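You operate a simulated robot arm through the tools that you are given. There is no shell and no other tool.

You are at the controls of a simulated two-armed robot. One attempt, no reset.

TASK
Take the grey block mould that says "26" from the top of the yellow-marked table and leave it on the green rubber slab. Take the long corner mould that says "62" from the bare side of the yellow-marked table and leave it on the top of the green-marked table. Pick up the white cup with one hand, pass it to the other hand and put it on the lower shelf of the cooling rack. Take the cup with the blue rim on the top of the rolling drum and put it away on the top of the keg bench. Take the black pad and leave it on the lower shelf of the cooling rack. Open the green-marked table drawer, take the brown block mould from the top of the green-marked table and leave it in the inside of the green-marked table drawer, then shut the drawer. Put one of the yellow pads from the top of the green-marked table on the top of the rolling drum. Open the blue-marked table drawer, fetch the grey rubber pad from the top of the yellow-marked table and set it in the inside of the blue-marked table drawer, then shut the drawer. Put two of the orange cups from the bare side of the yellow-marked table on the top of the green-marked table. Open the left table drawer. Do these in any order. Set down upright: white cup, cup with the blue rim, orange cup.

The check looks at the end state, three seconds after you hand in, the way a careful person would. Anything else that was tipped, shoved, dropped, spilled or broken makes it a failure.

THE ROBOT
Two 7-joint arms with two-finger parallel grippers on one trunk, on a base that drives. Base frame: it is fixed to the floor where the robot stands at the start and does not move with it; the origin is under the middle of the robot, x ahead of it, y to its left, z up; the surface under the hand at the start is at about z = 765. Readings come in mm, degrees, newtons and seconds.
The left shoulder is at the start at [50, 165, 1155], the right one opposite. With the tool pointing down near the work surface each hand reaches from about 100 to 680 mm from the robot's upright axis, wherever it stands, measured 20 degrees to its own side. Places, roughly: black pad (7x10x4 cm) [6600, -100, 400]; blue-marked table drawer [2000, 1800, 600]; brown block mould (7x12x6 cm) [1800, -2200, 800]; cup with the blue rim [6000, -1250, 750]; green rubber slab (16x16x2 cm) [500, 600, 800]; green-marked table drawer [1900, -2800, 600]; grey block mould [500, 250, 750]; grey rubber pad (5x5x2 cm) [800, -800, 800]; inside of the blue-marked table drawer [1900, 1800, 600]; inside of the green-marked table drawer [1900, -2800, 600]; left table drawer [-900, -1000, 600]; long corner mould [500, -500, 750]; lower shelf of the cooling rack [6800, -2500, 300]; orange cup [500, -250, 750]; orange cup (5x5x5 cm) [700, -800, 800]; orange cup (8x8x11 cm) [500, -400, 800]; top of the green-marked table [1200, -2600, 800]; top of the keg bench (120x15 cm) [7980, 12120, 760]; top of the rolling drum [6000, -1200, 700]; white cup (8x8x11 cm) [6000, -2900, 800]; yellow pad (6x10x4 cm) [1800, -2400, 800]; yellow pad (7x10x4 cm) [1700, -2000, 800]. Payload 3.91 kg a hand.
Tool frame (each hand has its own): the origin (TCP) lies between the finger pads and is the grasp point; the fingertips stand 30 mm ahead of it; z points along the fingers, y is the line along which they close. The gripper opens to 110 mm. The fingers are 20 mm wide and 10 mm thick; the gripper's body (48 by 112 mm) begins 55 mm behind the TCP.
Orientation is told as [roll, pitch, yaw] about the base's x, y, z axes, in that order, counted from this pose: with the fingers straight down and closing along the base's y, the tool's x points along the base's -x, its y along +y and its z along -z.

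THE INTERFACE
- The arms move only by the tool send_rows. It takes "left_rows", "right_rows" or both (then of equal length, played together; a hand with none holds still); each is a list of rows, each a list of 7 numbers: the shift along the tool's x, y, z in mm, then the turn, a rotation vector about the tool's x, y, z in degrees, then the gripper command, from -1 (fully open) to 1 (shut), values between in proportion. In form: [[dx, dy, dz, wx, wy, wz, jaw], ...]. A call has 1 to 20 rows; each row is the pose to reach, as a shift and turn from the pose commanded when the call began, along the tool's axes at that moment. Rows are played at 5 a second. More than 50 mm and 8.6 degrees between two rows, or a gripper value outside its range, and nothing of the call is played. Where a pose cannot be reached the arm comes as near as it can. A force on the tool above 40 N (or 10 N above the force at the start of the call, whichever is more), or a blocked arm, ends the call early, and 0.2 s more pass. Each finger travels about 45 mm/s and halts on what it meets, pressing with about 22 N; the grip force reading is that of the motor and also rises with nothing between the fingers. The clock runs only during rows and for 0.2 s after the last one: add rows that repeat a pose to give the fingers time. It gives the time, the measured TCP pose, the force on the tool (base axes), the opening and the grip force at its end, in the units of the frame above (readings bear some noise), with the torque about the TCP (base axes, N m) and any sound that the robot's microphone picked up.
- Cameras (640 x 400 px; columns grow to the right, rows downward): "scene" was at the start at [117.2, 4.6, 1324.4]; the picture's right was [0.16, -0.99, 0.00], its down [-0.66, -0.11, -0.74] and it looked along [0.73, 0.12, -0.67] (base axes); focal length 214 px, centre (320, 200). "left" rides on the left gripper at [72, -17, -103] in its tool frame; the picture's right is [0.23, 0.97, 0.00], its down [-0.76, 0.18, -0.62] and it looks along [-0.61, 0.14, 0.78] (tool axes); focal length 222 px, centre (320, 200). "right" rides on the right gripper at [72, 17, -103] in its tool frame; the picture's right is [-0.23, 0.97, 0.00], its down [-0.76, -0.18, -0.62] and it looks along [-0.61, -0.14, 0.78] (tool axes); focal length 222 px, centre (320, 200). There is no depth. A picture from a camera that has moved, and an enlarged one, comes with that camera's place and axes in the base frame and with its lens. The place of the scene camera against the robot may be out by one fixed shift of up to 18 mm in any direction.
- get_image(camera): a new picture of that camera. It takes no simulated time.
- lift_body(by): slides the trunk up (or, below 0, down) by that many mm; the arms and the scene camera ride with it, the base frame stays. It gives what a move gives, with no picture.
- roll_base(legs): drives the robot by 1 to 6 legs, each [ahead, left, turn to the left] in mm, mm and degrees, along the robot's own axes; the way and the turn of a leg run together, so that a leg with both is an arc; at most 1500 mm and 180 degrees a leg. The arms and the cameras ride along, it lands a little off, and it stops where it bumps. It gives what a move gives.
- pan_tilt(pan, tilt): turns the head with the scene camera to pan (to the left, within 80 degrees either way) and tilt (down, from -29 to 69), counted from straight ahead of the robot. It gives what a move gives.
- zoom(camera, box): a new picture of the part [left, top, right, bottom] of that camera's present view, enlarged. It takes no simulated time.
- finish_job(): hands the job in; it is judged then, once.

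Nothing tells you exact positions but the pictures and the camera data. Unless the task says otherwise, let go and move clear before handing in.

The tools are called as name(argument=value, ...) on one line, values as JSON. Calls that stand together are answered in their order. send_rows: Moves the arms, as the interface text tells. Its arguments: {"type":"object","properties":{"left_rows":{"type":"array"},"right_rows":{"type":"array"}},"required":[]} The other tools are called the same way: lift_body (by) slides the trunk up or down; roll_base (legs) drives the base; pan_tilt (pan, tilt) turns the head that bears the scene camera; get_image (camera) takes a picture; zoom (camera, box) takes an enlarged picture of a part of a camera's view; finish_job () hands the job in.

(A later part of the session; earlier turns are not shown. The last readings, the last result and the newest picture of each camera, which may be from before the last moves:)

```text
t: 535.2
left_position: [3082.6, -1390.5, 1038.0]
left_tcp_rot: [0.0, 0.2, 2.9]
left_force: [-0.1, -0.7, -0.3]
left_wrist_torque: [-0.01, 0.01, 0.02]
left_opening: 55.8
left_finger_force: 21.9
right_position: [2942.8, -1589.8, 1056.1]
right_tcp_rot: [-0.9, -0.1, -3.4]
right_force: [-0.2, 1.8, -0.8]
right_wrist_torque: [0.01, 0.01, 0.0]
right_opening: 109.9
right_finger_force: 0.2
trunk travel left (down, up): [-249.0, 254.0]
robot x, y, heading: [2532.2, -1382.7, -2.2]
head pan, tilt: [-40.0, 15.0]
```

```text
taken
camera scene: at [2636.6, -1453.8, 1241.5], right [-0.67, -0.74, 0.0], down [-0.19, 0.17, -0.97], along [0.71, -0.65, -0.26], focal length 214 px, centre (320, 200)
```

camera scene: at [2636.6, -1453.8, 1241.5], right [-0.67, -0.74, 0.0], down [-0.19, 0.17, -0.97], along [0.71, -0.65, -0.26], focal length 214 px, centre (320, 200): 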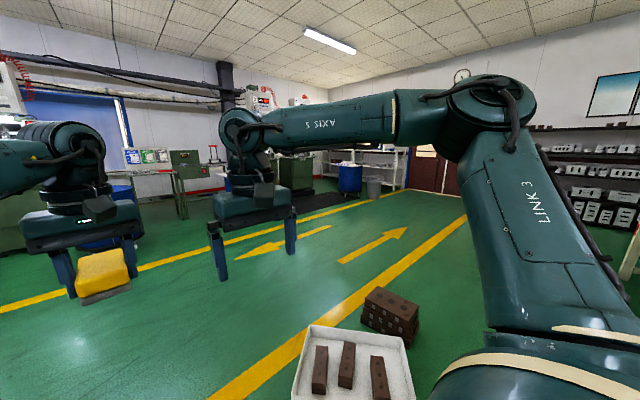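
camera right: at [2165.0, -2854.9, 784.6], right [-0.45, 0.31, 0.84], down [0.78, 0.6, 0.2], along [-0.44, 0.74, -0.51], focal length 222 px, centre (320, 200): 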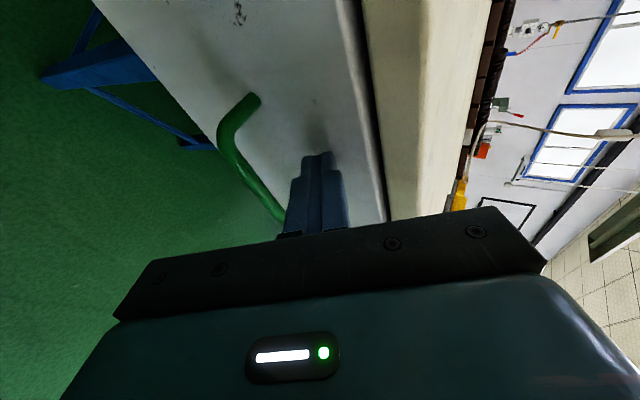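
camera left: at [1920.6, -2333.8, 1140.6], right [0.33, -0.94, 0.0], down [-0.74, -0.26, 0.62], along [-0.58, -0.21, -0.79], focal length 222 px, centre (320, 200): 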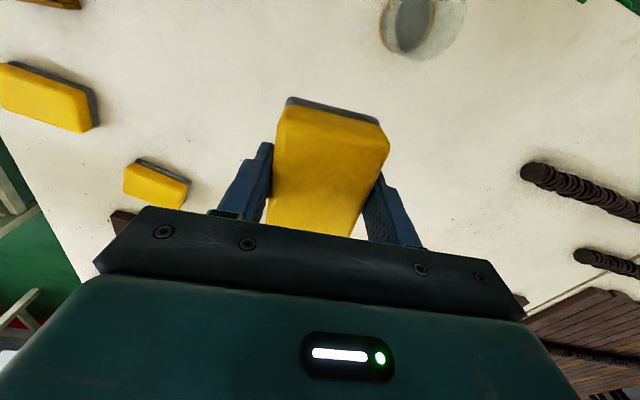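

The bricks and tray look undisturbed. I drive east about 2.1 m toward the blue drums.

roll_base(legs=[[1400, 0, 2.2], [700, 0, 0]])

pan_tilt(pan=0, tilt=15)

get_image(camera="scene")

pan_tilt(pan=-50, tilt=15)

get_image(camera="scene")

pan_tilt(pan=45, tilt=15)

get_image(camera="scene")

```text
t: 545.7
left_position: [5185.9, -1384.6, 1038.3]
left_tcp_rot: [0.0, 0.4, 6.3]
left_force: [0.3, 0.2, -1.1]
left_wrist_torque: [0.01, 0.01, -0.03]
left_opening: 55.4
left_finger_force: 21.7
right_position: [5057.3, -1590.1, 1056.1]
right_tcp_rot: [-0.8, -0.1, 0.2]
right_force: [-0.4, -0.4, -0.1]
right_wrist_torque: [0.01, 0.02, -0.04]
right_opening: 109.8
right_finger_force: 0.0
trunk travel left (down, up): [-249.0, 254.0]
robot x, y, heading: [4635.4, -1403.8, 1.0]
head pan, tilt: [-40.0, 15.0]
```

```text
t: 546.8
left_position: [5185.1, -1383.7, 1036.5]
left_tcp_rot: [0.0, 0.2, 6.2]
left_force: [1.2, -0.1, -0.5]
left_wrist_torque: [0.0, -0.02, -0.04]
left_opening: 55.6
left_finger_force: 22.3
right_position: [5058.1, -1589.5, 1056.6]
right_tcp_rot: [-0.8, -0.1, 0.2]
right_force: [0.1, 0.0, 0.6]
right_wrist_torque: [-0.01, 0.01, 0.01]
right_opening: 110.1
right_finger_force: 0.0
trunk travel left (down, up): [-249.0, 254.0]
robot x, y, heading: [4637.8, -1405.1, 1.0]
head pan, tilt: [0.0, 15.0]
```

```text
taken
camera scene: at [4763.7, -1412.2, 1241.5], right [0.02, -1.0, 0.0], down [-0.26, 0.0, -0.97], along [0.97, 0.02, -0.26], focal length 214 px, centre (320, 200)
```

scene: 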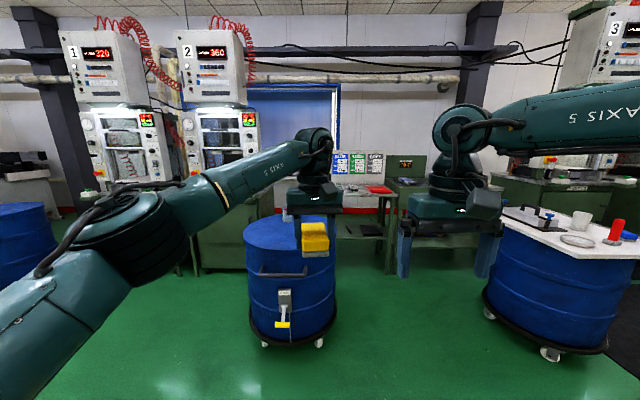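

```text
t: 547.9
left_position: [5185.6, -1384.6, 1038.4]
left_tcp_rot: [0.0, 0.2, 6.3]
left_force: [0.6, 0.4, -0.8]
left_wrist_torque: [0.0, -0.03, 0.0]
left_opening: 55.7
left_finger_force: 21.9
right_position: [5058.0, -1589.7, 1055.8]
right_tcp_rot: [-0.8, -0.1, 0.2]
right_force: [-0.5, -0.5, -0.2]
right_wrist_torque: [0.0, 0.01, -0.03]
right_opening: 110.0
right_finger_force: 0.1
trunk travel left (down, up): [-249.0, 254.0]
robot x, y, heading: [4633.9, -1401.8, 1.3]
head pan, tilt: [-50.0, 15.0]
```

```text
taken
camera scene: at [4731.7, -1484.2, 1241.5], right [-0.75, -0.66, 0.0], down [-0.17, 0.2, -0.97], along [0.63, -0.73, -0.26], focal length 214 px, centre (320, 200)
```

scene: 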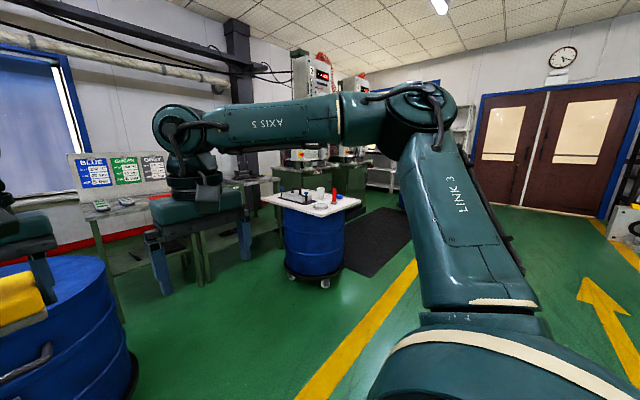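

```text
t: 549.6
left_position: [5185.9, -1383.7, 1037.3]
left_tcp_rot: [0.0, 0.2, 6.3]
left_force: [-0.8, 0.4, -0.4]
left_wrist_torque: [-0.01, 0.07, -0.02]
left_opening: 55.6
left_finger_force: 21.9
right_position: [5057.5, -1589.4, 1056.1]
right_tcp_rot: [-0.8, -0.1, 0.1]
right_force: [0.0, -0.7, -0.7]
right_wrist_torque: [0.01, 0.0, 0.0]
right_opening: 110.1
right_finger_force: 0.0
trunk travel left (down, up): [-249.0, 254.0]
robot x, y, heading: [4636.7, -1401.4, 1.2]
head pan, tilt: [45.0, 15.0]
```

```text
taken
camera scene: at [4735.3, -1346.6, 1241.5], right [0.72, -0.7, 0.0], down [-0.18, -0.19, -0.97], along [0.67, 0.69, -0.26], focal length 214 px, centre (320, 200)
```

scene: 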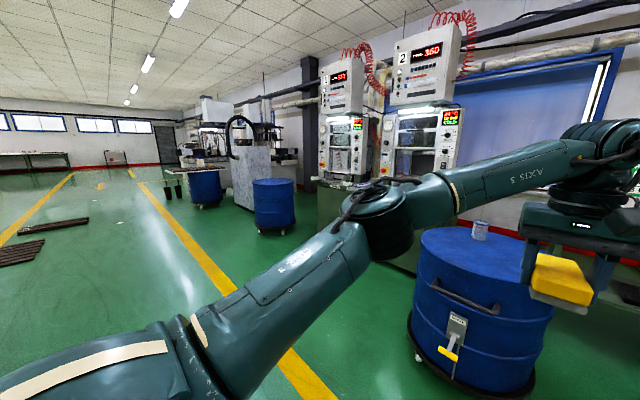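

The drum's top centre is near [5981, -1202] with the blue-rimmed cup on its far side; a second drum with a board holds the white cup. I go around to the +y side of the first drum, looking also for the black pad near [6600, -100].

roll_base(legs=[[0, 830, -1.0], [600, 0, 0]])

pan_tilt(pan=15, tilt=25)

get_image(camera="scene")

pan_tilt(pan=-35, tilt=30)

get_image(camera="scene")

```text
t: 560.3
left_position: [5779.8, -564.1, 1037.7]
left_tcp_rot: [0.0, 0.2, 5.4]
left_force: [-0.1, -0.6, -1.2]
left_wrist_torque: [0.02, 0.06, -0.01]
left_opening: 55.8
left_finger_force: 22.2
right_position: [5647.9, -767.3, 1055.4]
right_tcp_rot: [-0.8, -0.2, -0.7]
right_force: [-0.9, 0.4, -0.2]
right_wrist_torque: [0.02, -0.01, 0.02]
right_opening: 109.9
right_finger_force: 0.0
trunk travel left (down, up): [-249.0, 254.0]
robot x, y, heading: [5232.0, -574.9, 0.2]
head pan, tilt: [45.0, 15.0]
```

```text
t: 561.3
left_position: [5779.5, -564.0, 1036.7]
left_tcp_rot: [0.1, 0.2, 5.4]
left_force: [0.7, -0.1, -1.3]
left_wrist_torque: [0.01, 0.01, -0.04]
left_opening: 55.7
left_finger_force: 22.3
right_position: [5648.8, -766.9, 1057.1]
right_tcp_rot: [-0.8, 0.0, -0.7]
right_force: [-0.4, 0.0, 0.4]
right_wrist_torque: [-0.03, 0.0, -0.01]
right_opening: 109.8
right_finger_force: 0.0
trunk travel left (down, up): [-249.0, 254.0]
robot x, y, heading: [5233.0, -573.3, 0.2]
head pan, tilt: [15.0, 25.0]
```

```text
taken
camera scene: at [5353.4, -561.0, 1225.3], right [0.26, -0.97, 0.0], down [-0.41, -0.11, -0.91], along [0.87, 0.24, -0.42], focal length 214 px, centre (320, 200)
```

scene: 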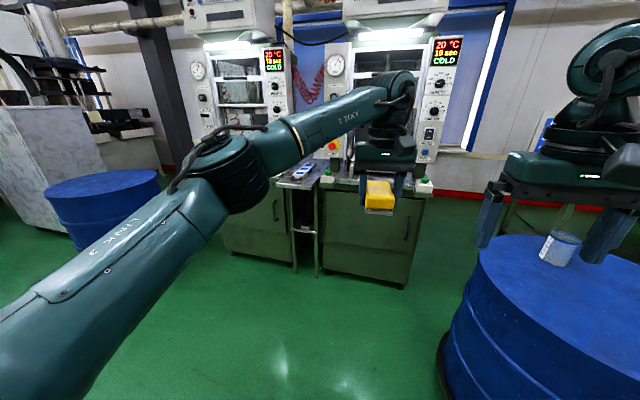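

```text
t: 562.4
left_position: [5778.5, -563.0, 1037.7]
left_tcp_rot: [0.0, 0.2, 5.4]
left_force: [-0.1, -0.1, -0.7]
left_wrist_torque: [0.02, 0.01, 0.01]
left_opening: 55.7
left_finger_force: 21.9
right_position: [5649.1, -767.3, 1055.3]
right_tcp_rot: [-0.8, -0.1, -0.7]
right_force: [-0.3, 0.5, 1.2]
right_wrist_torque: [0.03, 0.01, 0.01]
right_opening: 110.3
right_finger_force: 0.0
trunk travel left (down, up): [-249.0, 254.0]
robot x, y, heading: [5230.8, -577.1, 0.1]
head pan, tilt: [-35.0, 30.0]
```

```text
taken
camera scene: at [5338.7, -636.7, 1217.3], right [-0.57, -0.82, 0.0], down [-0.41, 0.29, -0.87], along [0.71, -0.49, -0.5], focal length 214 px, centre (320, 200)
```

scene: 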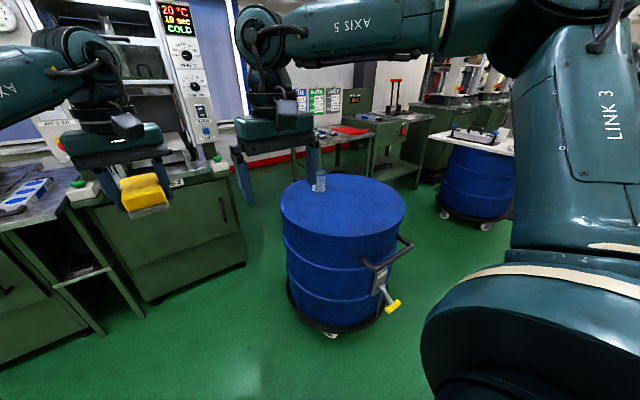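

roll_base(legs=[[560, 30, 0], [0, 0, -90]])

pan_tilt(pan=5, tilt=45)

get_image(camera="scene")

get_image(camera="left")

```text
t: 569.5
left_position: [5811.8, -1093.7, 1037.9]
left_tcp_rot: [-0.1, 0.2, -84.1]
left_force: [-0.3, -0.5, -0.5]
left_wrist_torque: [-0.02, -0.01, -0.01]
left_opening: 55.5
left_finger_force: 22.4
right_position: [5606.7, -964.9, 1055.0]
right_tcp_rot: [-0.8, -0.2, -90.2]
right_force: [0.6, -0.1, 0.0]
right_wrist_torque: [-0.01, 0.02, 0.0]
right_opening: 109.9
right_finger_force: 0.1
trunk travel left (down, up): [-249.0, 254.0]
robot x, y, heading: [5795.3, -545.2, -89.4]
head pan, tilt: [-35.0, 30.0]
```

```text
t: 570.6
left_position: [5812.1, -1094.6, 1038.6]
left_tcp_rot: [0.0, 0.2, -84.1]
left_force: [0.5, 0.0, -0.4]
left_wrist_torque: [-0.01, 0.02, -0.02]
left_opening: 55.5
left_finger_force: 22.1
right_position: [5607.8, -965.1, 1055.1]
right_tcp_rot: [-0.9, -0.2, -90.2]
right_force: [0.3, -0.1, -0.5]
right_wrist_torque: [-0.03, 0.01, -0.01]
right_opening: 109.9
right_finger_force: 0.1
trunk travel left (down, up): [-249.0, 254.0]
robot x, y, heading: [5794.3, -543.8, -89.4]
head pan, tilt: [5.0, 45.0]
```

```text
taken
camera scene: at [5808.1, -663.0, 1194.7], right [-1.0, -0.1, 0.0], down [-0.07, 0.7, -0.71], along [0.07, -0.7, -0.71], focal length 214 px, centre (320, 200)
```

scene: 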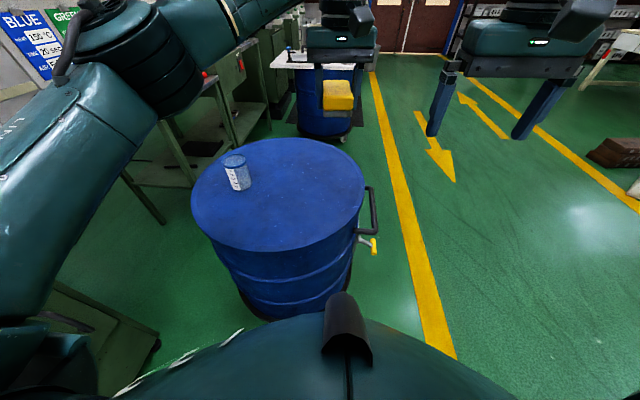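

```text
taken
camera left: at [5788.6, -1024.7, 1140.0], right [0.95, 0.33, 0.0], down [0.26, -0.74, 0.62], along [0.2, -0.59, -0.78], focal length 222 px, centre (320, 200)
```

left: 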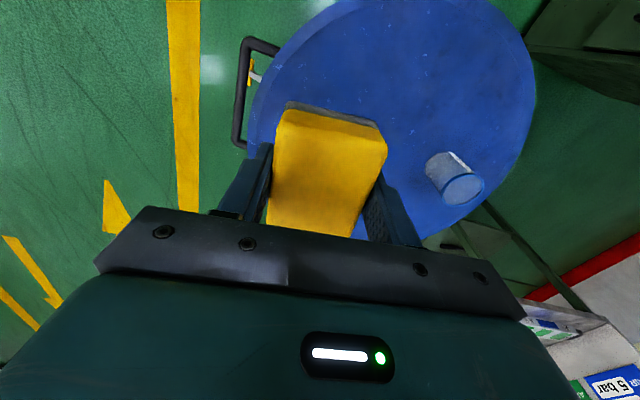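

The drum's top is at z ≈ 720, centre [5990, -1207]; the cup is near [6106, -1158]. I set the yellow pad down at about [5880, -1130], away from the cup.

lift_body(by=-80)

send_rows(left_rows=[[-14, 21, 20, 0, 0, 0, 1], [-28, 43, 45, 0, 0, 0, 1], [-43, 64, 80, 0, 0, 0, 1], [-43, 64, 120, 0, 0, 0, 1], [-43, 64, 155, 0, 0, 0, 1], [-43, 64, 178, 0, 0, 0, 1], [-43, 64, 178, 0, 0, 0, 1]])

get_image(camera="left")

get_image(camera="scene")

```text
t: 571.7
left_position: [5811.9, -1093.8, 958.8]
left_tcp_rot: [0.0, 0.1, -84.0]
left_force: [0.4, 0.2, -1.6]
left_wrist_torque: [-0.01, 0.0, -0.02]
left_opening: 55.8
left_finger_force: 22.6
right_position: [5608.0, -963.3, 976.8]
right_tcp_rot: [-0.9, -0.1, -90.3]
right_force: [-0.4, -0.3, 0.2]
right_wrist_torque: [-0.04, 0.02, 0.04]
right_opening: 109.7
right_finger_force: 0.0
trunk travel left (down, up): [-169.0, 334.0]
robot x, y, heading: [5795.4, -546.6, -89.3]
head pan, tilt: [5.0, 45.0]
```

```text
t: 573.3
left_position: [5879.0, -1128.5, 778.7]
left_tcp_rot: [0.0, 0.1, -84.0]
left_force: [-0.6, 0.2, -0.2]
left_wrist_torque: [0.05, 0.0, -0.03]
left_opening: 55.5
left_finger_force: 21.9
right_position: [5607.2, -964.6, 976.6]
right_tcp_rot: [-0.8, -0.1, -90.2]
right_force: [-1.0, -0.5, 0.3]
right_wrist_torque: [-0.02, 0.03, 0.0]
right_opening: 110.1
right_finger_force: 0.0
trunk travel left (down, up): [-169.0, 334.0]
robot x, y, heading: [5794.9, -541.9, -89.4]
head pan, tilt: [5.0, 45.0]
```

```text
taken
camera left: at [5856.2, -1060.0, 882.2], right [0.95, 0.33, 0.0], down [0.26, -0.74, 0.62], along [0.2, -0.59, -0.78], focal length 222 px, centre (320, 200)
```

left: 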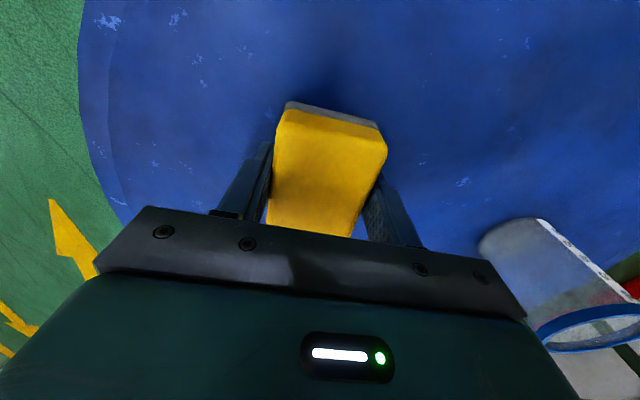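

```text
taken
camera scene: at [5808.1, -663.0, 1114.7], right [-1.0, -0.1, 0.0], down [-0.07, 0.7, -0.71], along [0.07, -0.7, -0.71], focal length 214 px, centre (320, 200)
```

scene: 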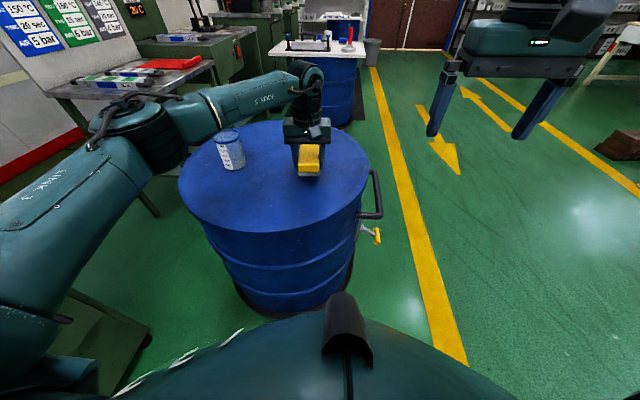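

send_rows(left_rows=[[0, 0, 7, 0, 0, 0, 1], [0, 0, 14, 0, 0, 0, 1], [0, 0, 18, 0, 0, 0, 1], [0, 0, 18, 0, 0, 0, 1]])

send_rows(left_rows=[[0, 0, 2, 0, 0, 0, 1], [0, 0, 4, 0, 0, 0, 1], [0, 0, 4, 0, 0, 0, 1]])

send_rows(left_rows=[[0, 0, 2, 0, 0, 0, 1], [0, 0, 4, 0, 0, 0, 1], [0, 0, 4, 0, 0, 0, 1]])

```text
t: 574.3
left_position: [5880.9, -1128.4, 761.0]
left_tcp_rot: [-0.1, 0.2, -84.1]
left_force: [-1.3, 0.4, -0.5]
left_wrist_torque: [0.02, 0.03, 0.0]
left_opening: 55.6
left_finger_force: 22.2
right_position: [5607.3, -964.4, 977.4]
right_tcp_rot: [-0.9, 0.0, -90.2]
right_force: [0.6, -0.2, -0.1]
right_wrist_torque: [0.01, -0.04, 0.0]
right_opening: 110.1
right_finger_force: 0.1
trunk travel left (down, up): [-169.0, 334.0]
robot x, y, heading: [5796.0, -546.2, -89.2]
head pan, tilt: [5.0, 45.0]
```

```text
t: 575.1
left_position: [5879.7, -1129.5, 757.7]
left_tcp_rot: [0.0, 0.2, -84.1]
left_force: [-1.1, 0.3, -0.5]
left_wrist_torque: [0.01, -0.01, 0.0]
left_opening: 55.9
left_finger_force: 22.1
right_position: [5607.1, -965.5, 976.1]
right_tcp_rot: [-0.8, -0.1, -90.2]
right_force: [1.3, 0.0, 0.0]
right_wrist_torque: [0.0, -0.01, 0.03]
right_opening: 109.7
right_finger_force: 0.0
trunk travel left (down, up): [-169.0, 334.0]
robot x, y, heading: [5793.3, -546.3, -89.5]
head pan, tilt: [5.0, 45.0]
```

```text
t: 575.9
left_position: [5879.3, -1128.3, 753.5]
left_tcp_rot: [0.0, 0.1, -84.2]
left_force: [0.1, 0.3, 0.6]
left_wrist_torque: [-0.06, -0.03, 0.01]
left_opening: 55.7
left_finger_force: 21.8
right_position: [5607.5, -965.1, 975.8]
right_tcp_rot: [-0.9, -0.1, -90.2]
right_force: [-0.3, -1.1, -0.5]
right_wrist_torque: [-0.02, -0.02, -0.03]
right_opening: 110.0
right_finger_force: 0.1
trunk travel left (down, up): [-169.0, 334.0]
robot x, y, heading: [5795.8, -546.6, -89.6]
head pan, tilt: [5.0, 45.0]
```

send_rows(left_rows=[[0, 0, 2, 0, 0, 0, 1], [0, 0, 3, 0, 0, 0, 1], [0, 0, 3, 0, 0, 0, 1]])

get_image(camera="left")

```text
t: 576.7
left_position: [5880.8, -1129.0, 753.8]
left_tcp_rot: [-0.1, 0.0, -84.1]
left_force: [1.5, 2.4, 16.7]
left_wrist_torque: [0.52, -0.19, -0.02]
left_opening: 55.9
left_finger_force: 22.2
right_position: [5607.3, -962.8, 977.5]
right_tcp_rot: [-0.8, -0.2, -90.3]
right_force: [-0.3, 0.2, 0.3]
right_wrist_torque: [0.01, 0.0, -0.02]
right_opening: 110.2
right_finger_force: 0.1
trunk travel left (down, up): [-169.0, 334.0]
robot x, y, heading: [5796.4, -545.0, -89.6]
head pan, tilt: [5.0, 45.0]
```

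```text
taken
camera left: at [5856.4, -1059.6, 855.8], right [0.95, 0.33, 0.0], down [0.26, -0.74, 0.62], along [0.2, -0.59, -0.78], focal length 222 px, centre (320, 200)
```

left: 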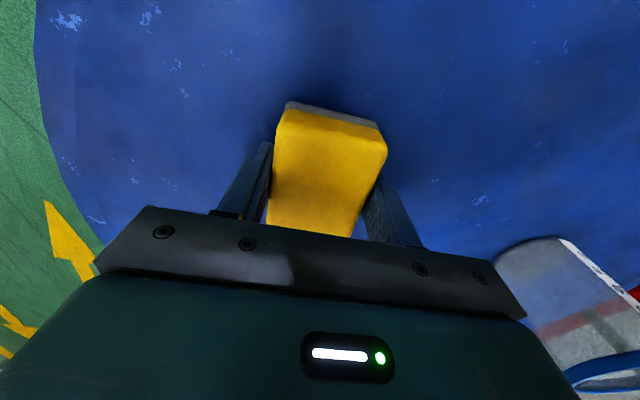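

The pad rests on the drum (top at z ≈ 720). I release and rise.

send_rows(left_rows=[[0, 0, -1.5, 0, 0, 0, 0.2], [0, 0, -1.5, 0, 0, 0, -0.3], [0, 0, -1.5, 0, 0, 0, -0.5], [0, 0, -1.5, 0, 0, 0, -0.5], [0, 0, -1.5, 0, 0, 0, -0.5], [0, 0, -40, 0, 0, 0, -0.5], [0, 0, -80, 0, 0, 0, -0.5], [0, 0, -120, 0, 0, 0, -0.5], [0, 0, -160, 0, 0, 0, -0.5], [0, 0, -200, 0, 0, 0, -0.5], [0, 0, -240, 0, 0, 0, -0.5]])

get_image(camera="scene")

pan_tilt(pan=75, tilt=30)

get_image(camera="scene")

```text
t: 579.1
left_position: [5880.5, -1127.8, 991.0]
left_tcp_rot: [0.1, 0.3, -84.2]
left_force: [-0.2, 0.0, -0.7]
left_wrist_torque: [-0.01, 0.02, 0.0]
left_opening: 82.6
left_finger_force: 0.0
right_position: [5607.4, -964.2, 975.9]
right_tcp_rot: [-0.8, -0.1, -90.2]
right_force: [-0.6, 0.1, 0.7]
right_wrist_torque: [0.01, 0.01, 0.01]
right_opening: 109.9
right_finger_force: 0.0
trunk travel left (down, up): [-169.0, 334.0]
robot x, y, heading: [5791.2, -544.5, -89.6]
head pan, tilt: [5.0, 45.0]
```

```text
taken
camera scene: at [5807.9, -662.7, 1114.7], right [-1.0, -0.1, 0.0], down [-0.07, 0.7, -0.71], along [0.07, -0.7, -0.71], focal length 214 px, centre (320, 200)
```

scene: 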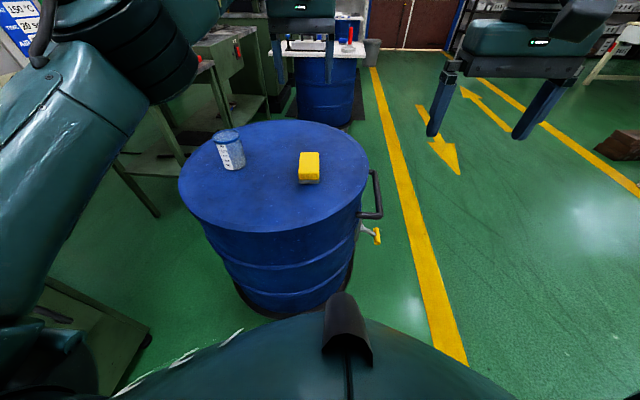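

```text
t: 580.5
left_position: [5880.6, -1129.4, 990.4]
left_tcp_rot: [-0.1, 0.2, -84.1]
left_force: [-0.2, 0.0, -0.7]
left_wrist_torque: [0.02, 0.01, 0.01]
left_opening: 82.5
left_finger_force: 0.0
right_position: [5607.0, -964.7, 976.3]
right_tcp_rot: [-0.7, -0.1, -90.2]
right_force: [0.1, 0.2, 0.2]
right_wrist_torque: [0.0, 0.01, 0.03]
right_opening: 109.8
right_finger_force: 0.1
trunk travel left (down, up): [-169.0, 334.0]
robot x, y, heading: [5795.8, -547.7, -89.3]
head pan, tilt: [75.0, 30.0]
```

```text
taken
camera scene: at [5887.7, -604.5, 1137.3], right [-0.25, -0.97, 0.0], down [-0.48, 0.12, -0.87], along [0.84, -0.22, -0.5], focal length 214 px, centre (320, 200)
```

scene: 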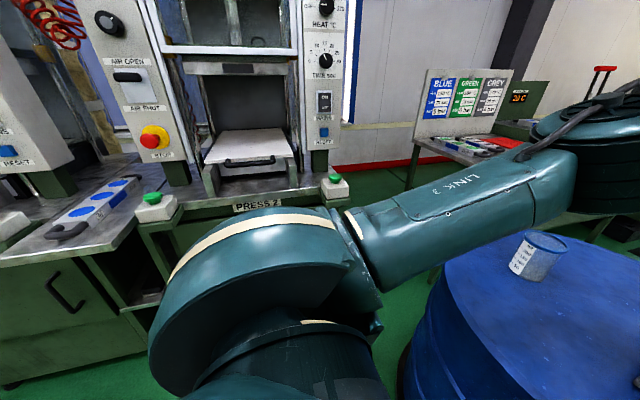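

The yellow pad lies on the drum. I turn to face +x and look for the black pad between the presses.

roll_base(legs=[[-150, 0, 0], [0, 0, 89]])

pan_tilt(pan=15, tilt=35)

get_image(camera="scene")

zoom(camera="scene", box=[160, 120, 400, 300])

```text
t: 585.7
left_position: [6379.5, -326.9, 990.6]
left_tcp_rot: [0.0, 0.2, 4.0]
left_force: [-0.1, -0.3, -0.1]
left_wrist_torque: [0.02, 0.0, 0.01]
left_opening: 82.4
left_finger_force: 0.1
right_position: [6206.8, -594.0, 974.9]
right_tcp_rot: [-0.9, -0.1, -2.1]
right_force: [-0.1, 0.3, -0.2]
right_wrist_torque: [0.01, 0.01, -0.01]
right_opening: 110.0
right_finger_force: 0.0
trunk travel left (down, up): [-169.0, 334.0]
robot x, y, heading: [5792.5, -391.9, -1.3]
head pan, tilt: [75.0, 30.0]
```

```text
t: 587.0
left_position: [6380.9, -326.6, 991.9]
left_tcp_rot: [0.0, 0.2, 3.9]
left_force: [-0.1, -0.3, 0.0]
left_wrist_torque: [-0.03, 0.01, 0.0]
left_opening: 82.7
left_finger_force: 0.0
right_position: [6206.0, -593.3, 975.3]
right_tcp_rot: [-0.8, -0.1, -2.1]
right_force: [-0.1, 0.2, -0.4]
right_wrist_torque: [0.0, 0.01, -0.04]
right_opening: 110.0
right_finger_force: 0.2
trunk travel left (down, up): [-169.0, 334.0]
robot x, y, heading: [5795.1, -393.3, -1.0]
head pan, tilt: [15.0, 35.0]
```

```text
taken
camera scene: at [5913.0, -381.3, 1129.5], right [0.24, -0.97, 0.0], down [-0.56, -0.14, -0.82], along [0.8, 0.19, -0.57], focal length 214 px, centre (320, 200)
```

scene: 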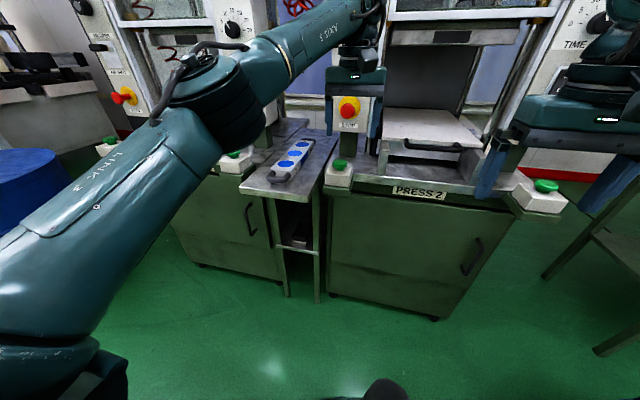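

```text
2.22 times, centred on (280, 210) of scene
camera zoom: at [5913.0, -381.3, 1129.5], right [0.24, -0.97, 0.0], down [-0.56, -0.14, -0.82], along [0.8, 0.19, -0.57], focal length 477 px, centre (409, 178)
```

zoom: 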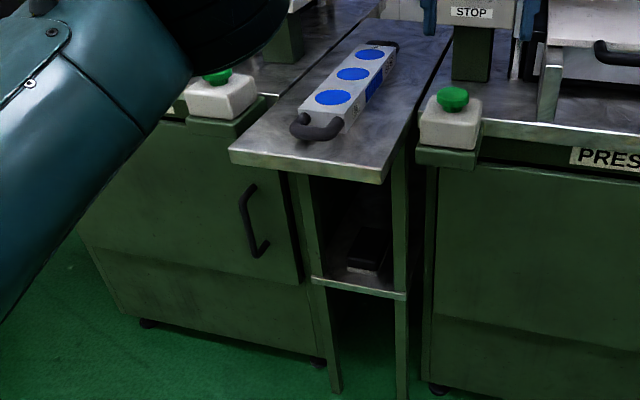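

The black pad lies on the low shelf of the narrow stand between the presses, about [6603, -131, 420]. I draw both hands in, then drive closer and look with a lower trunk.

send_rows(left_rows=[[42, 0, 0, 0, 0, 0, -0.5], [84, 0, 0, 0, 0, 0, -0.5], [126, 0, 0, 0, 0, 0, -0.5], [168, 0, 0, 0, 0, 0, -0.5], [210, 0, 0, 0, 0, 0, -0.5], [250, 0, 0, 0, 0, 0, -0.5]], right_rows=[[20, 0, 0, 0, 0, 0, -1], [40, 0, 0, 0, 0, 0, -1], [60, 0, 0, 0, 0, 0, -1], [80, 0, 0, 0, 0, 0, -1], [100, 0, 0, 0, 0, 0, -1], [120, 0, 0, 0, 0, 0, -1]])

roll_base(legs=[[180, 110, 1.0]])

lift_body(by=-150)

pan_tilt(pan=15, tilt=40)

get_image(camera="scene")

zoom(camera="scene", box=[200, 120, 360, 300])

```text
t: 588.4
left_position: [6129.6, -345.2, 993.1]
left_tcp_rot: [0.0, 0.2, 4.1]
left_force: [-0.4, 0.5, -0.3]
left_wrist_torque: [-0.02, 0.0, -0.05]
left_opening: 82.4
left_finger_force: 0.0
right_position: [6085.1, -590.2, 974.2]
right_tcp_rot: [-0.9, -0.1, -2.1]
right_force: [0.4, -1.5, 0.9]
right_wrist_torque: [0.03, 0.03, 0.02]
right_opening: 110.1
right_finger_force: 0.2
trunk travel left (down, up): [-169.0, 334.0]
robot x, y, heading: [5793.0, -392.2, -1.4]
head pan, tilt: [15.0, 35.0]
```

```text
t: 590.0
left_position: [6308.7, -232.9, 992.7]
left_tcp_rot: [0.0, 0.3, 4.8]
left_force: [-0.6, 0.0, 0.7]
left_wrist_torque: [0.0, 0.0, 0.0]
left_opening: 82.1
left_finger_force: 0.1
right_position: [6269.3, -478.0, 975.2]
right_tcp_rot: [-0.7, -0.1, -1.4]
right_force: [-0.2, -0.2, -0.4]
right_wrist_torque: [0.01, -0.03, 0.01]
right_opening: 110.0
right_finger_force: 0.0
trunk travel left (down, up): [-169.0, 334.0]
robot x, y, heading: [5971.2, -284.6, -0.3]
head pan, tilt: [15.0, 35.0]
```

```text
t: 591.8
left_position: [6309.7, -233.2, 843.7]
left_tcp_rot: [0.0, 0.2, 4.8]
left_force: [-0.5, -0.2, 0.6]
left_wrist_torque: [0.0, 0.01, -0.01]
left_opening: 82.2
left_finger_force: 0.1
right_position: [6268.9, -477.9, 825.0]
right_tcp_rot: [-0.8, -0.1, -1.3]
right_force: [0.3, 0.9, 0.0]
right_wrist_torque: [-0.01, -0.01, -0.01]
right_opening: 109.6
right_finger_force: 0.0
trunk travel left (down, up): [-19.0, 484.0]
robot x, y, heading: [5971.5, -285.4, -0.5]
head pan, tilt: [15.0, 35.0]
```

```text
t: 592.4
left_position: [6309.8, -232.4, 843.2]
left_tcp_rot: [0.0, 0.2, 4.9]
left_force: [-0.1, 0.0, 0.5]
left_wrist_torque: [0.03, 0.01, -0.02]
left_opening: 82.6
left_finger_force: 0.1
right_position: [6269.7, -479.6, 824.7]
right_tcp_rot: [-0.8, -0.1, -1.3]
right_force: [-0.1, 0.7, 0.1]
right_wrist_torque: [0.0, 0.02, -0.01]
right_opening: 110.3
right_finger_force: 0.0
trunk travel left (down, up): [-19.0, 484.0]
robot x, y, heading: [5972.2, -283.3, -0.5]
head pan, tilt: [15.0, 40.0]
```

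```text
taken
camera scene: at [6090.0, -272.9, 972.0], right [0.25, -0.97, 0.0], down [-0.62, -0.16, -0.77], along [0.74, 0.19, -0.64], focal length 214 px, centre (320, 200)
```

scene: 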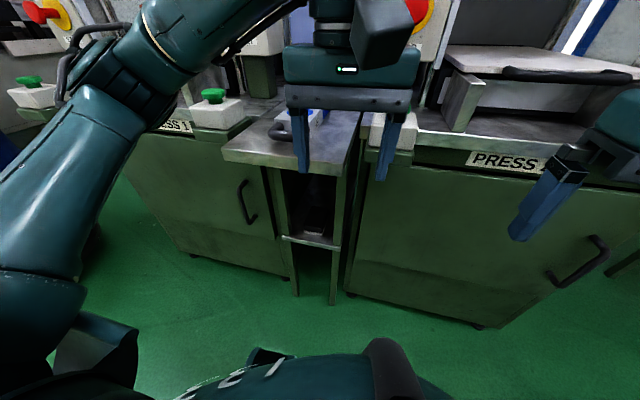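

```text
2.22 times, centred on (280, 210) of scene
camera zoom: at [6090.0, -272.9, 972.0], right [0.25, -0.97, 0.0], down [-0.62, -0.16, -0.77], along [0.74, 0.19, -0.64], focal length 477 px, centre (409, 178)
```

zoom: 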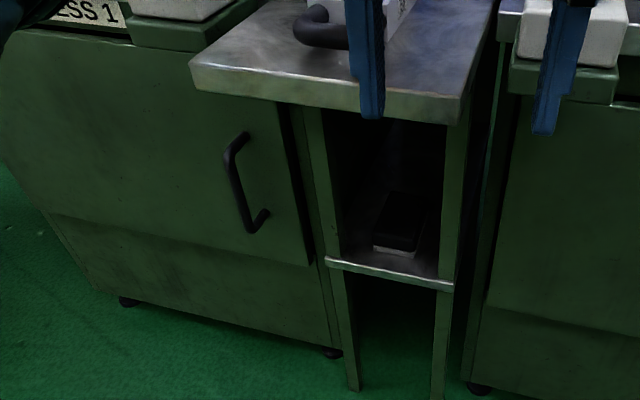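

The black pad spans x ≈ 6560–6651, y ≈ -95…-160 on the shelf at z ≈ 400. I tilt the left hand 45° forward and lower it in front of the stand.

send_rows(left_rows=[[-4, 14, 35, 0, -6.4, 0.7, -0.73], [-8, 28, 70, 0, -12.9, 1.4, -0.73], [-12, 43, 105, 0, -19.3, 2.1, -0.73], [-16, 57, 140, 0, -25.7, 2.8, -0.73], [-20, 71, 175, 0, -32.1, 3.5, -0.73], [-24, 86, 210, 0, -38.6, 4.2, -0.73], [-29, 100, 243, 0, -45, 4.9, -0.73], [-29, 100, 243, 0, -45, 4.9, -0.73]])

get_image(camera="left")

get_image(camera="scene")

```text
t: 594.2
left_position: [6352.3, -144.2, 589.8]
left_tcp_rot: [2.6, -44.8, -1.5]
left_force: [0.6, 0.3, 0.2]
left_wrist_torque: [0.01, 0.01, 0.0]
left_opening: 95.4
left_finger_force: 0.1
left hand out of reach, approached as far as the arm can: row 6, 7, 8
right_position: [6268.8, -479.2, 825.4]
right_tcp_rot: [-0.9, -0.1, -1.3]
right_force: [-0.6, -0.2, 0.1]
right_wrist_torque: [-0.01, -0.01, -0.03]
right_opening: 109.9
right_finger_force: 0.1
trunk travel left (down, up): [-19.0, 484.0]
robot x, y, heading: [5976.5, -278.1, -0.5]
head pan, tilt: [15.0, 40.0]
```

```text
taken
camera left: at [6229.3, -162.5, 610.5], right [-0.17, 0.98, -0.13], down [0.1, 0.15, 0.98], along [0.98, 0.15, -0.12], focal length 222 px, centre (320, 200)
```

left: 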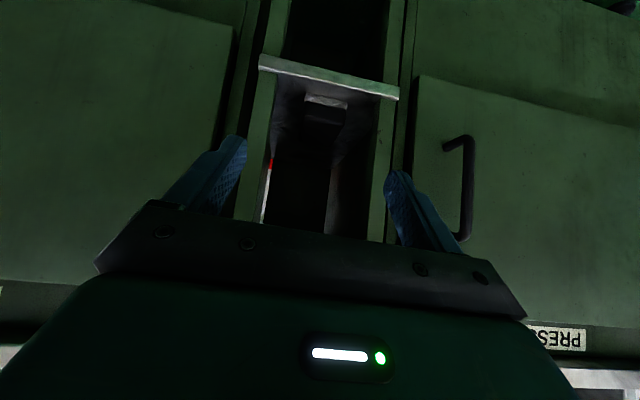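

```text
taken
camera scene: at [6089.9, -272.9, 972.0], right [0.25, -0.97, 0.0], down [-0.62, -0.16, -0.77], along [0.74, 0.19, -0.64], focal length 214 px, centre (320, 200)
```

scene: 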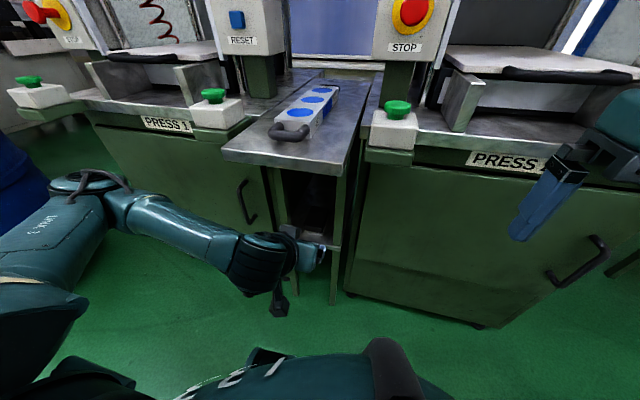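

The pad's centre is y ≈ -123, shelf z ≈ 403, gap between legs y ≈ -200…-41. I move to the pre-grasp point in front of the shelf.

send_rows(left_rows=[[-20, 7, 35, 1, 0, -0.5, -0.73], [-40, 14, 70, 2, 0, -1, -0.73], [-61, 20, 106, 2.6, 0, -1.5, -0.73], [-61, 20, 106, 2.6, 0, -1.5, -0.73]])

get_image(camera="left")

get_image(camera="scene")

```text
t: 595.2
left_position: [6470.6, -121.6, 560.8]
left_tcp_rot: [-1.6, -44.7, 0.7]
left_force: [-0.9, -0.4, -0.1]
left_wrist_torque: [0.01, 0.01, -0.03]
left_opening: 95.4
left_finger_force: 0.0
right_position: [6270.3, -479.0, 825.5]
right_tcp_rot: [-0.8, -0.1, -1.3]
right_force: [-0.1, 0.0, 0.0]
right_wrist_torque: [0.02, -0.01, -0.03]
right_opening: 110.2
right_finger_force: 0.1
trunk travel left (down, up): [-19.0, 484.0]
robot x, y, heading: [5974.6, -283.6, -0.5]
head pan, tilt: [15.0, 40.0]
```

```text
taken
camera left: at [6347.4, -137.7, 581.2], right [-0.16, 0.97, -0.18], down [0.1, 0.2, 0.98], along [0.98, 0.13, -0.13], focal length 222 px, centre (320, 200)
```

left: 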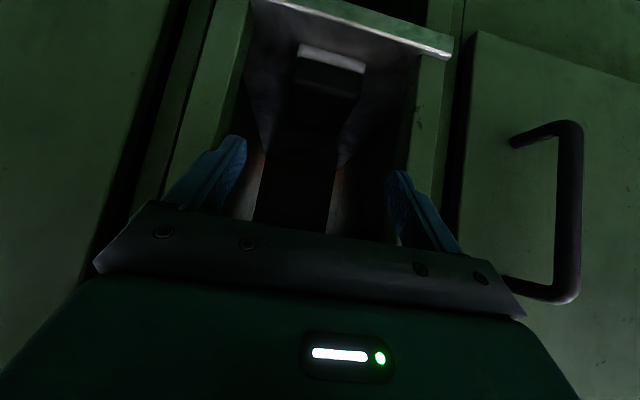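

```text
taken
camera scene: at [6090.0, -272.9, 972.0], right [0.25, -0.97, 0.0], down [-0.62, -0.16, -0.77], along [0.74, 0.19, -0.64], focal length 214 px, centre (320, 200)
```

scene: 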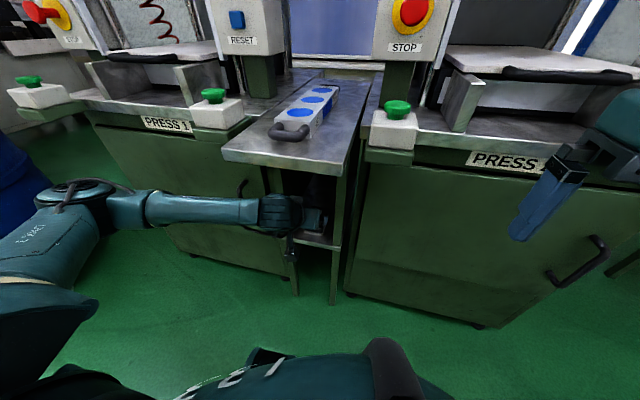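

send_rows(left_rows=[[1, 0, 34, -0.5, 0, 0, -0.73], [2, 1, 68, -1, 0, 0, -0.73], [2, 1, 100, -1, 0, 0, -0.73], [2, 1, 100, -1, 0, 0, -0.73]])

get_image(camera="left")

zoom(camera="scene", box=[200, 120, 400, 300])

```text
t: 596.2
left_position: [6538.8, -123.6, 486.1]
left_tcp_rot: [-0.5, -44.8, 0.7]
left_force: [-0.4, -0.3, 0.5]
left_wrist_torque: [0.0, 0.0, 0.02]
left_opening: 95.4
left_finger_force: 0.0
right_position: [6269.2, -478.7, 825.9]
right_tcp_rot: [-0.8, 0.0, -1.3]
right_force: [-0.2, 0.2, 0.1]
right_wrist_torque: [-0.01, 0.01, -0.01]
right_opening: 110.0
right_finger_force: 0.1
trunk travel left (down, up): [-19.0, 484.0]
robot x, y, heading: [5974.9, -283.7, -0.3]
head pan, tilt: [15.0, 40.0]
```

```text
taken
camera left: at [6415.6, -141.3, 508.2], right [-0.17, 0.97, -0.17], down [0.1, 0.18, 0.98], along [0.98, 0.15, -0.13], focal length 222 px, centre (320, 200)
```

left: 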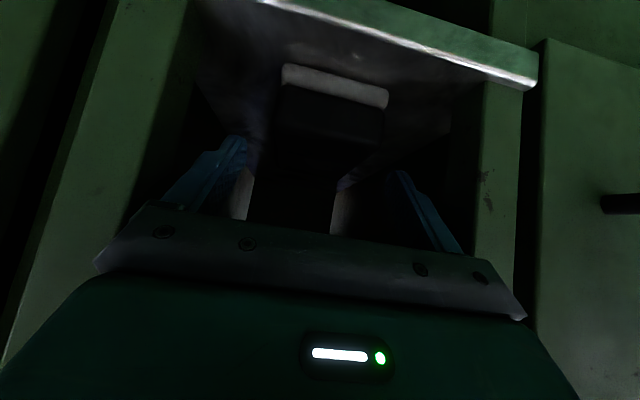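

```text
2.22 times, centred on (300, 210) of scene
camera zoom: at [6090.0, -272.9, 972.0], right [0.25, -0.97, 0.0], down [-0.62, -0.16, -0.77], along [0.74, 0.19, -0.64], focal length 477 px, centre (364, 178)
```

zoom: 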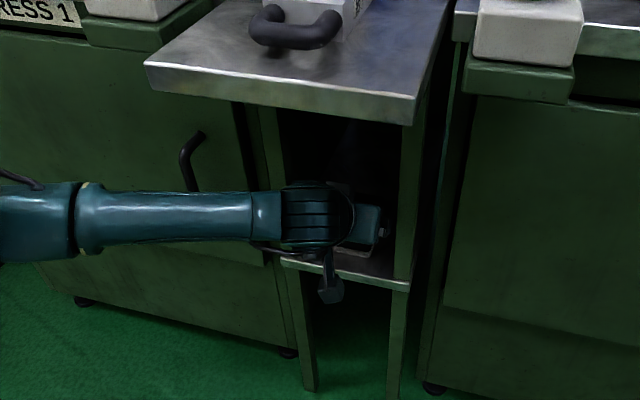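

send_rows(left_rows=[[0, 0, 25, 0, 0, 0, -0.73], [0, 0, 50, 0, 0, 0, -0.73], [0, 0, 66, 0, 0, 0, -0.73], [0, 0, 66, 0, 0, 0, -0.73]])

get_image(camera="left")

```text
t: 597.1
left_position: [6587.4, -124.8, 448.8]
left_tcp_rot: [-0.8, -45.3, 0.7]
left_force: [-17.0, 0.9, 19.5]
left_wrist_torque: [0.92, 0.19, 0.83]
left_opening: 94.8
left_finger_force: 0.0
right_position: [6267.3, -479.0, 826.6]
right_tcp_rot: [-0.8, -0.2, -1.2]
right_force: [-0.7, -0.2, -0.1]
right_wrist_torque: [-0.04, -0.03, -0.03]
right_opening: 109.9
right_finger_force: 0.0
trunk travel left (down, up): [-19.0, 484.0]
robot x, y, heading: [5971.5, -288.9, -0.5]
head pan, tilt: [15.0, 40.0]
stopped in row 4 (left hand): the force on the tool passed its limit at 66 N (the readings are from after the stop); the commanded pose is now the measured one
```

```text
taken
camera left: at [6463.3, -143.1, 468.8], right [-0.16, 0.97, -0.17], down [0.09, 0.19, 0.98], along [0.98, 0.14, -0.12], focal length 222 px, centre (320, 200)
```

left: 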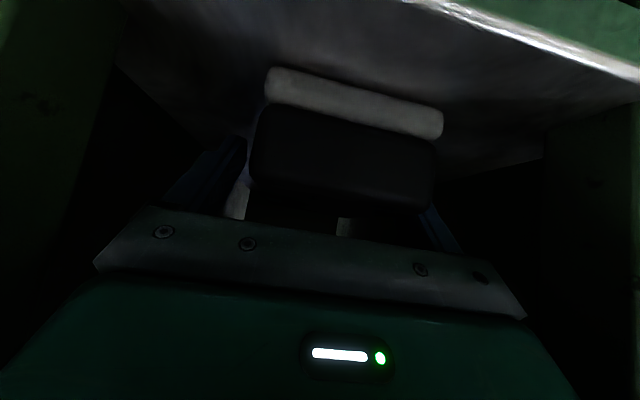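

The fingertips touched the shelf; they straddle the pad now. I close on it here.

send_rows(left_rows=[[1, 0, -3, 0, 0, 0, -0.3], [1, 0, -3, 0, 0, 0, 0.2], [1, 0, -3, 0, 0, 0, 1], [1, 0, -3, 0, 0, 0, 1], [1, 0, -3, 0, 0, 0, 1], [1, 0, -3, 0, 0, 0, 1]])

get_image(camera="left")

```text
t: 598.5
left_position: [6584.1, -123.5, 447.2]
left_tcp_rot: [-0.7, -45.3, 0.7]
left_force: [0.4, 15.7, 19.3]
left_wrist_torque: [1.14, -0.2, 0.14]
left_opening: 64.7
left_finger_force: 21.9
right_position: [6267.8, -477.6, 826.3]
right_tcp_rot: [-0.8, -0.2, -1.3]
right_force: [-0.2, -0.5, 0.2]
right_wrist_torque: [0.0, 0.05, 0.01]
right_opening: 110.1
right_finger_force: 0.1
trunk travel left (down, up): [-19.0, 484.0]
robot x, y, heading: [5971.7, -283.7, -0.2]
head pan, tilt: [15.0, 40.0]
```

```text
taken
camera left: at [6460.7, -141.8, 468.6], right [-0.16, 0.97, -0.17], down [0.09, 0.19, 0.98], along [0.98, 0.15, -0.12], focal length 222 px, centre (320, 200)
```

left: 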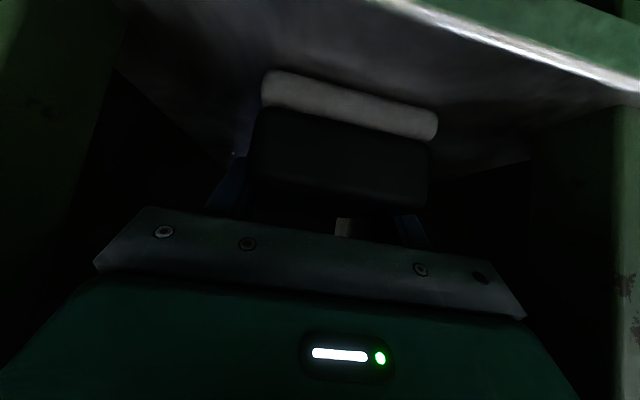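

Gripped (64.7 mm). I lift a little and draw it straight back out of the stand.

send_rows(left_rows=[[-5, 0, -5, 0, 0, 0, 1], [-10.5, 0, -10.7, 0, 0, 0, 1], [-14, 0, -14, 0, 0, 0, 1], [-14, 0, -14, 0, 0, 0, 1]])

send_rows(left_rows=[[28, 0, -28, 0, 0, 0, 1], [57, 0, -56, 0, 0, 0, 1], [85, 0, -84, 0, 0, 0, 1], [114, 0, -112, 0, 0, 0, 1], [130, 0, -128, 0, 0, 0, 1]])

get_image(camera="left")

get_image(camera="scene")

```text
t: 599.5
left_position: [6583.1, -125.9, 467.1]
left_tcp_rot: [-0.8, -44.8, 0.7]
left_force: [-0.2, -0.6, -1.1]
left_wrist_torque: [0.0, -0.01, -0.02]
left_opening: 64.8
left_finger_force: 21.7
right_position: [6268.7, -478.3, 825.6]
right_tcp_rot: [-0.8, 0.0, -1.2]
right_force: [-0.3, -0.3, 0.5]
right_wrist_torque: [-0.01, -0.01, 0.01]
right_opening: 110.2
right_finger_force: 0.1
trunk travel left (down, up): [-19.0, 484.0]
robot x, y, heading: [5977.7, -287.6, -0.4]
head pan, tilt: [15.0, 40.0]
```

```text
t: 600.7
left_position: [6402.0, -131.1, 470.4]
left_tcp_rot: [-0.4, -44.7, 0.7]
left_force: [0.9, 0.0, -0.7]
left_wrist_torque: [-0.02, 0.0, 0.01]
left_opening: 64.7
left_finger_force: 21.9
left hand out of reach, approached as far as the arm can: row 5
right_position: [6268.7, -478.8, 825.5]
right_tcp_rot: [-0.8, -0.1, -1.2]
right_force: [-0.1, -0.2, 0.5]
right_wrist_torque: [-0.01, -0.04, -0.01]
right_opening: 110.0
right_finger_force: 0.1
trunk travel left (down, up): [-19.0, 484.0]
robot x, y, heading: [5970.3, -285.5, -0.7]
head pan, tilt: [15.0, 40.0]
```

```text
taken
camera left: at [6278.9, -149.7, 491.6], right [-0.17, 0.97, -0.16], down [0.1, 0.18, 0.98], along [0.98, 0.15, -0.13], focal length 222 px, centre (320, 200)
```

left: 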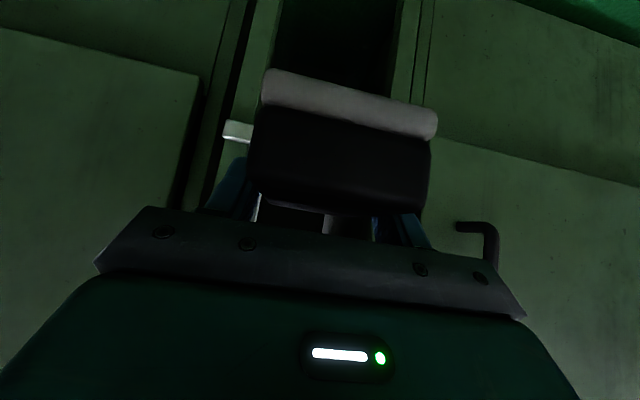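

```text
taken
camera scene: at [6089.3, -273.0, 972.0], right [0.25, -0.97, 0.0], down [-0.62, -0.16, -0.77], along [0.74, 0.19, -0.64], focal length 214 px, centre (320, 200)
```

scene: 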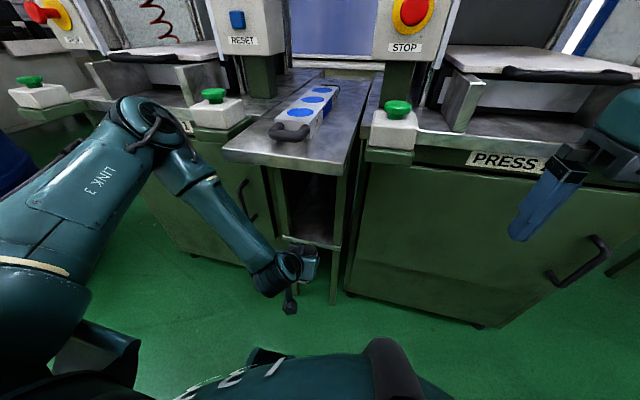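

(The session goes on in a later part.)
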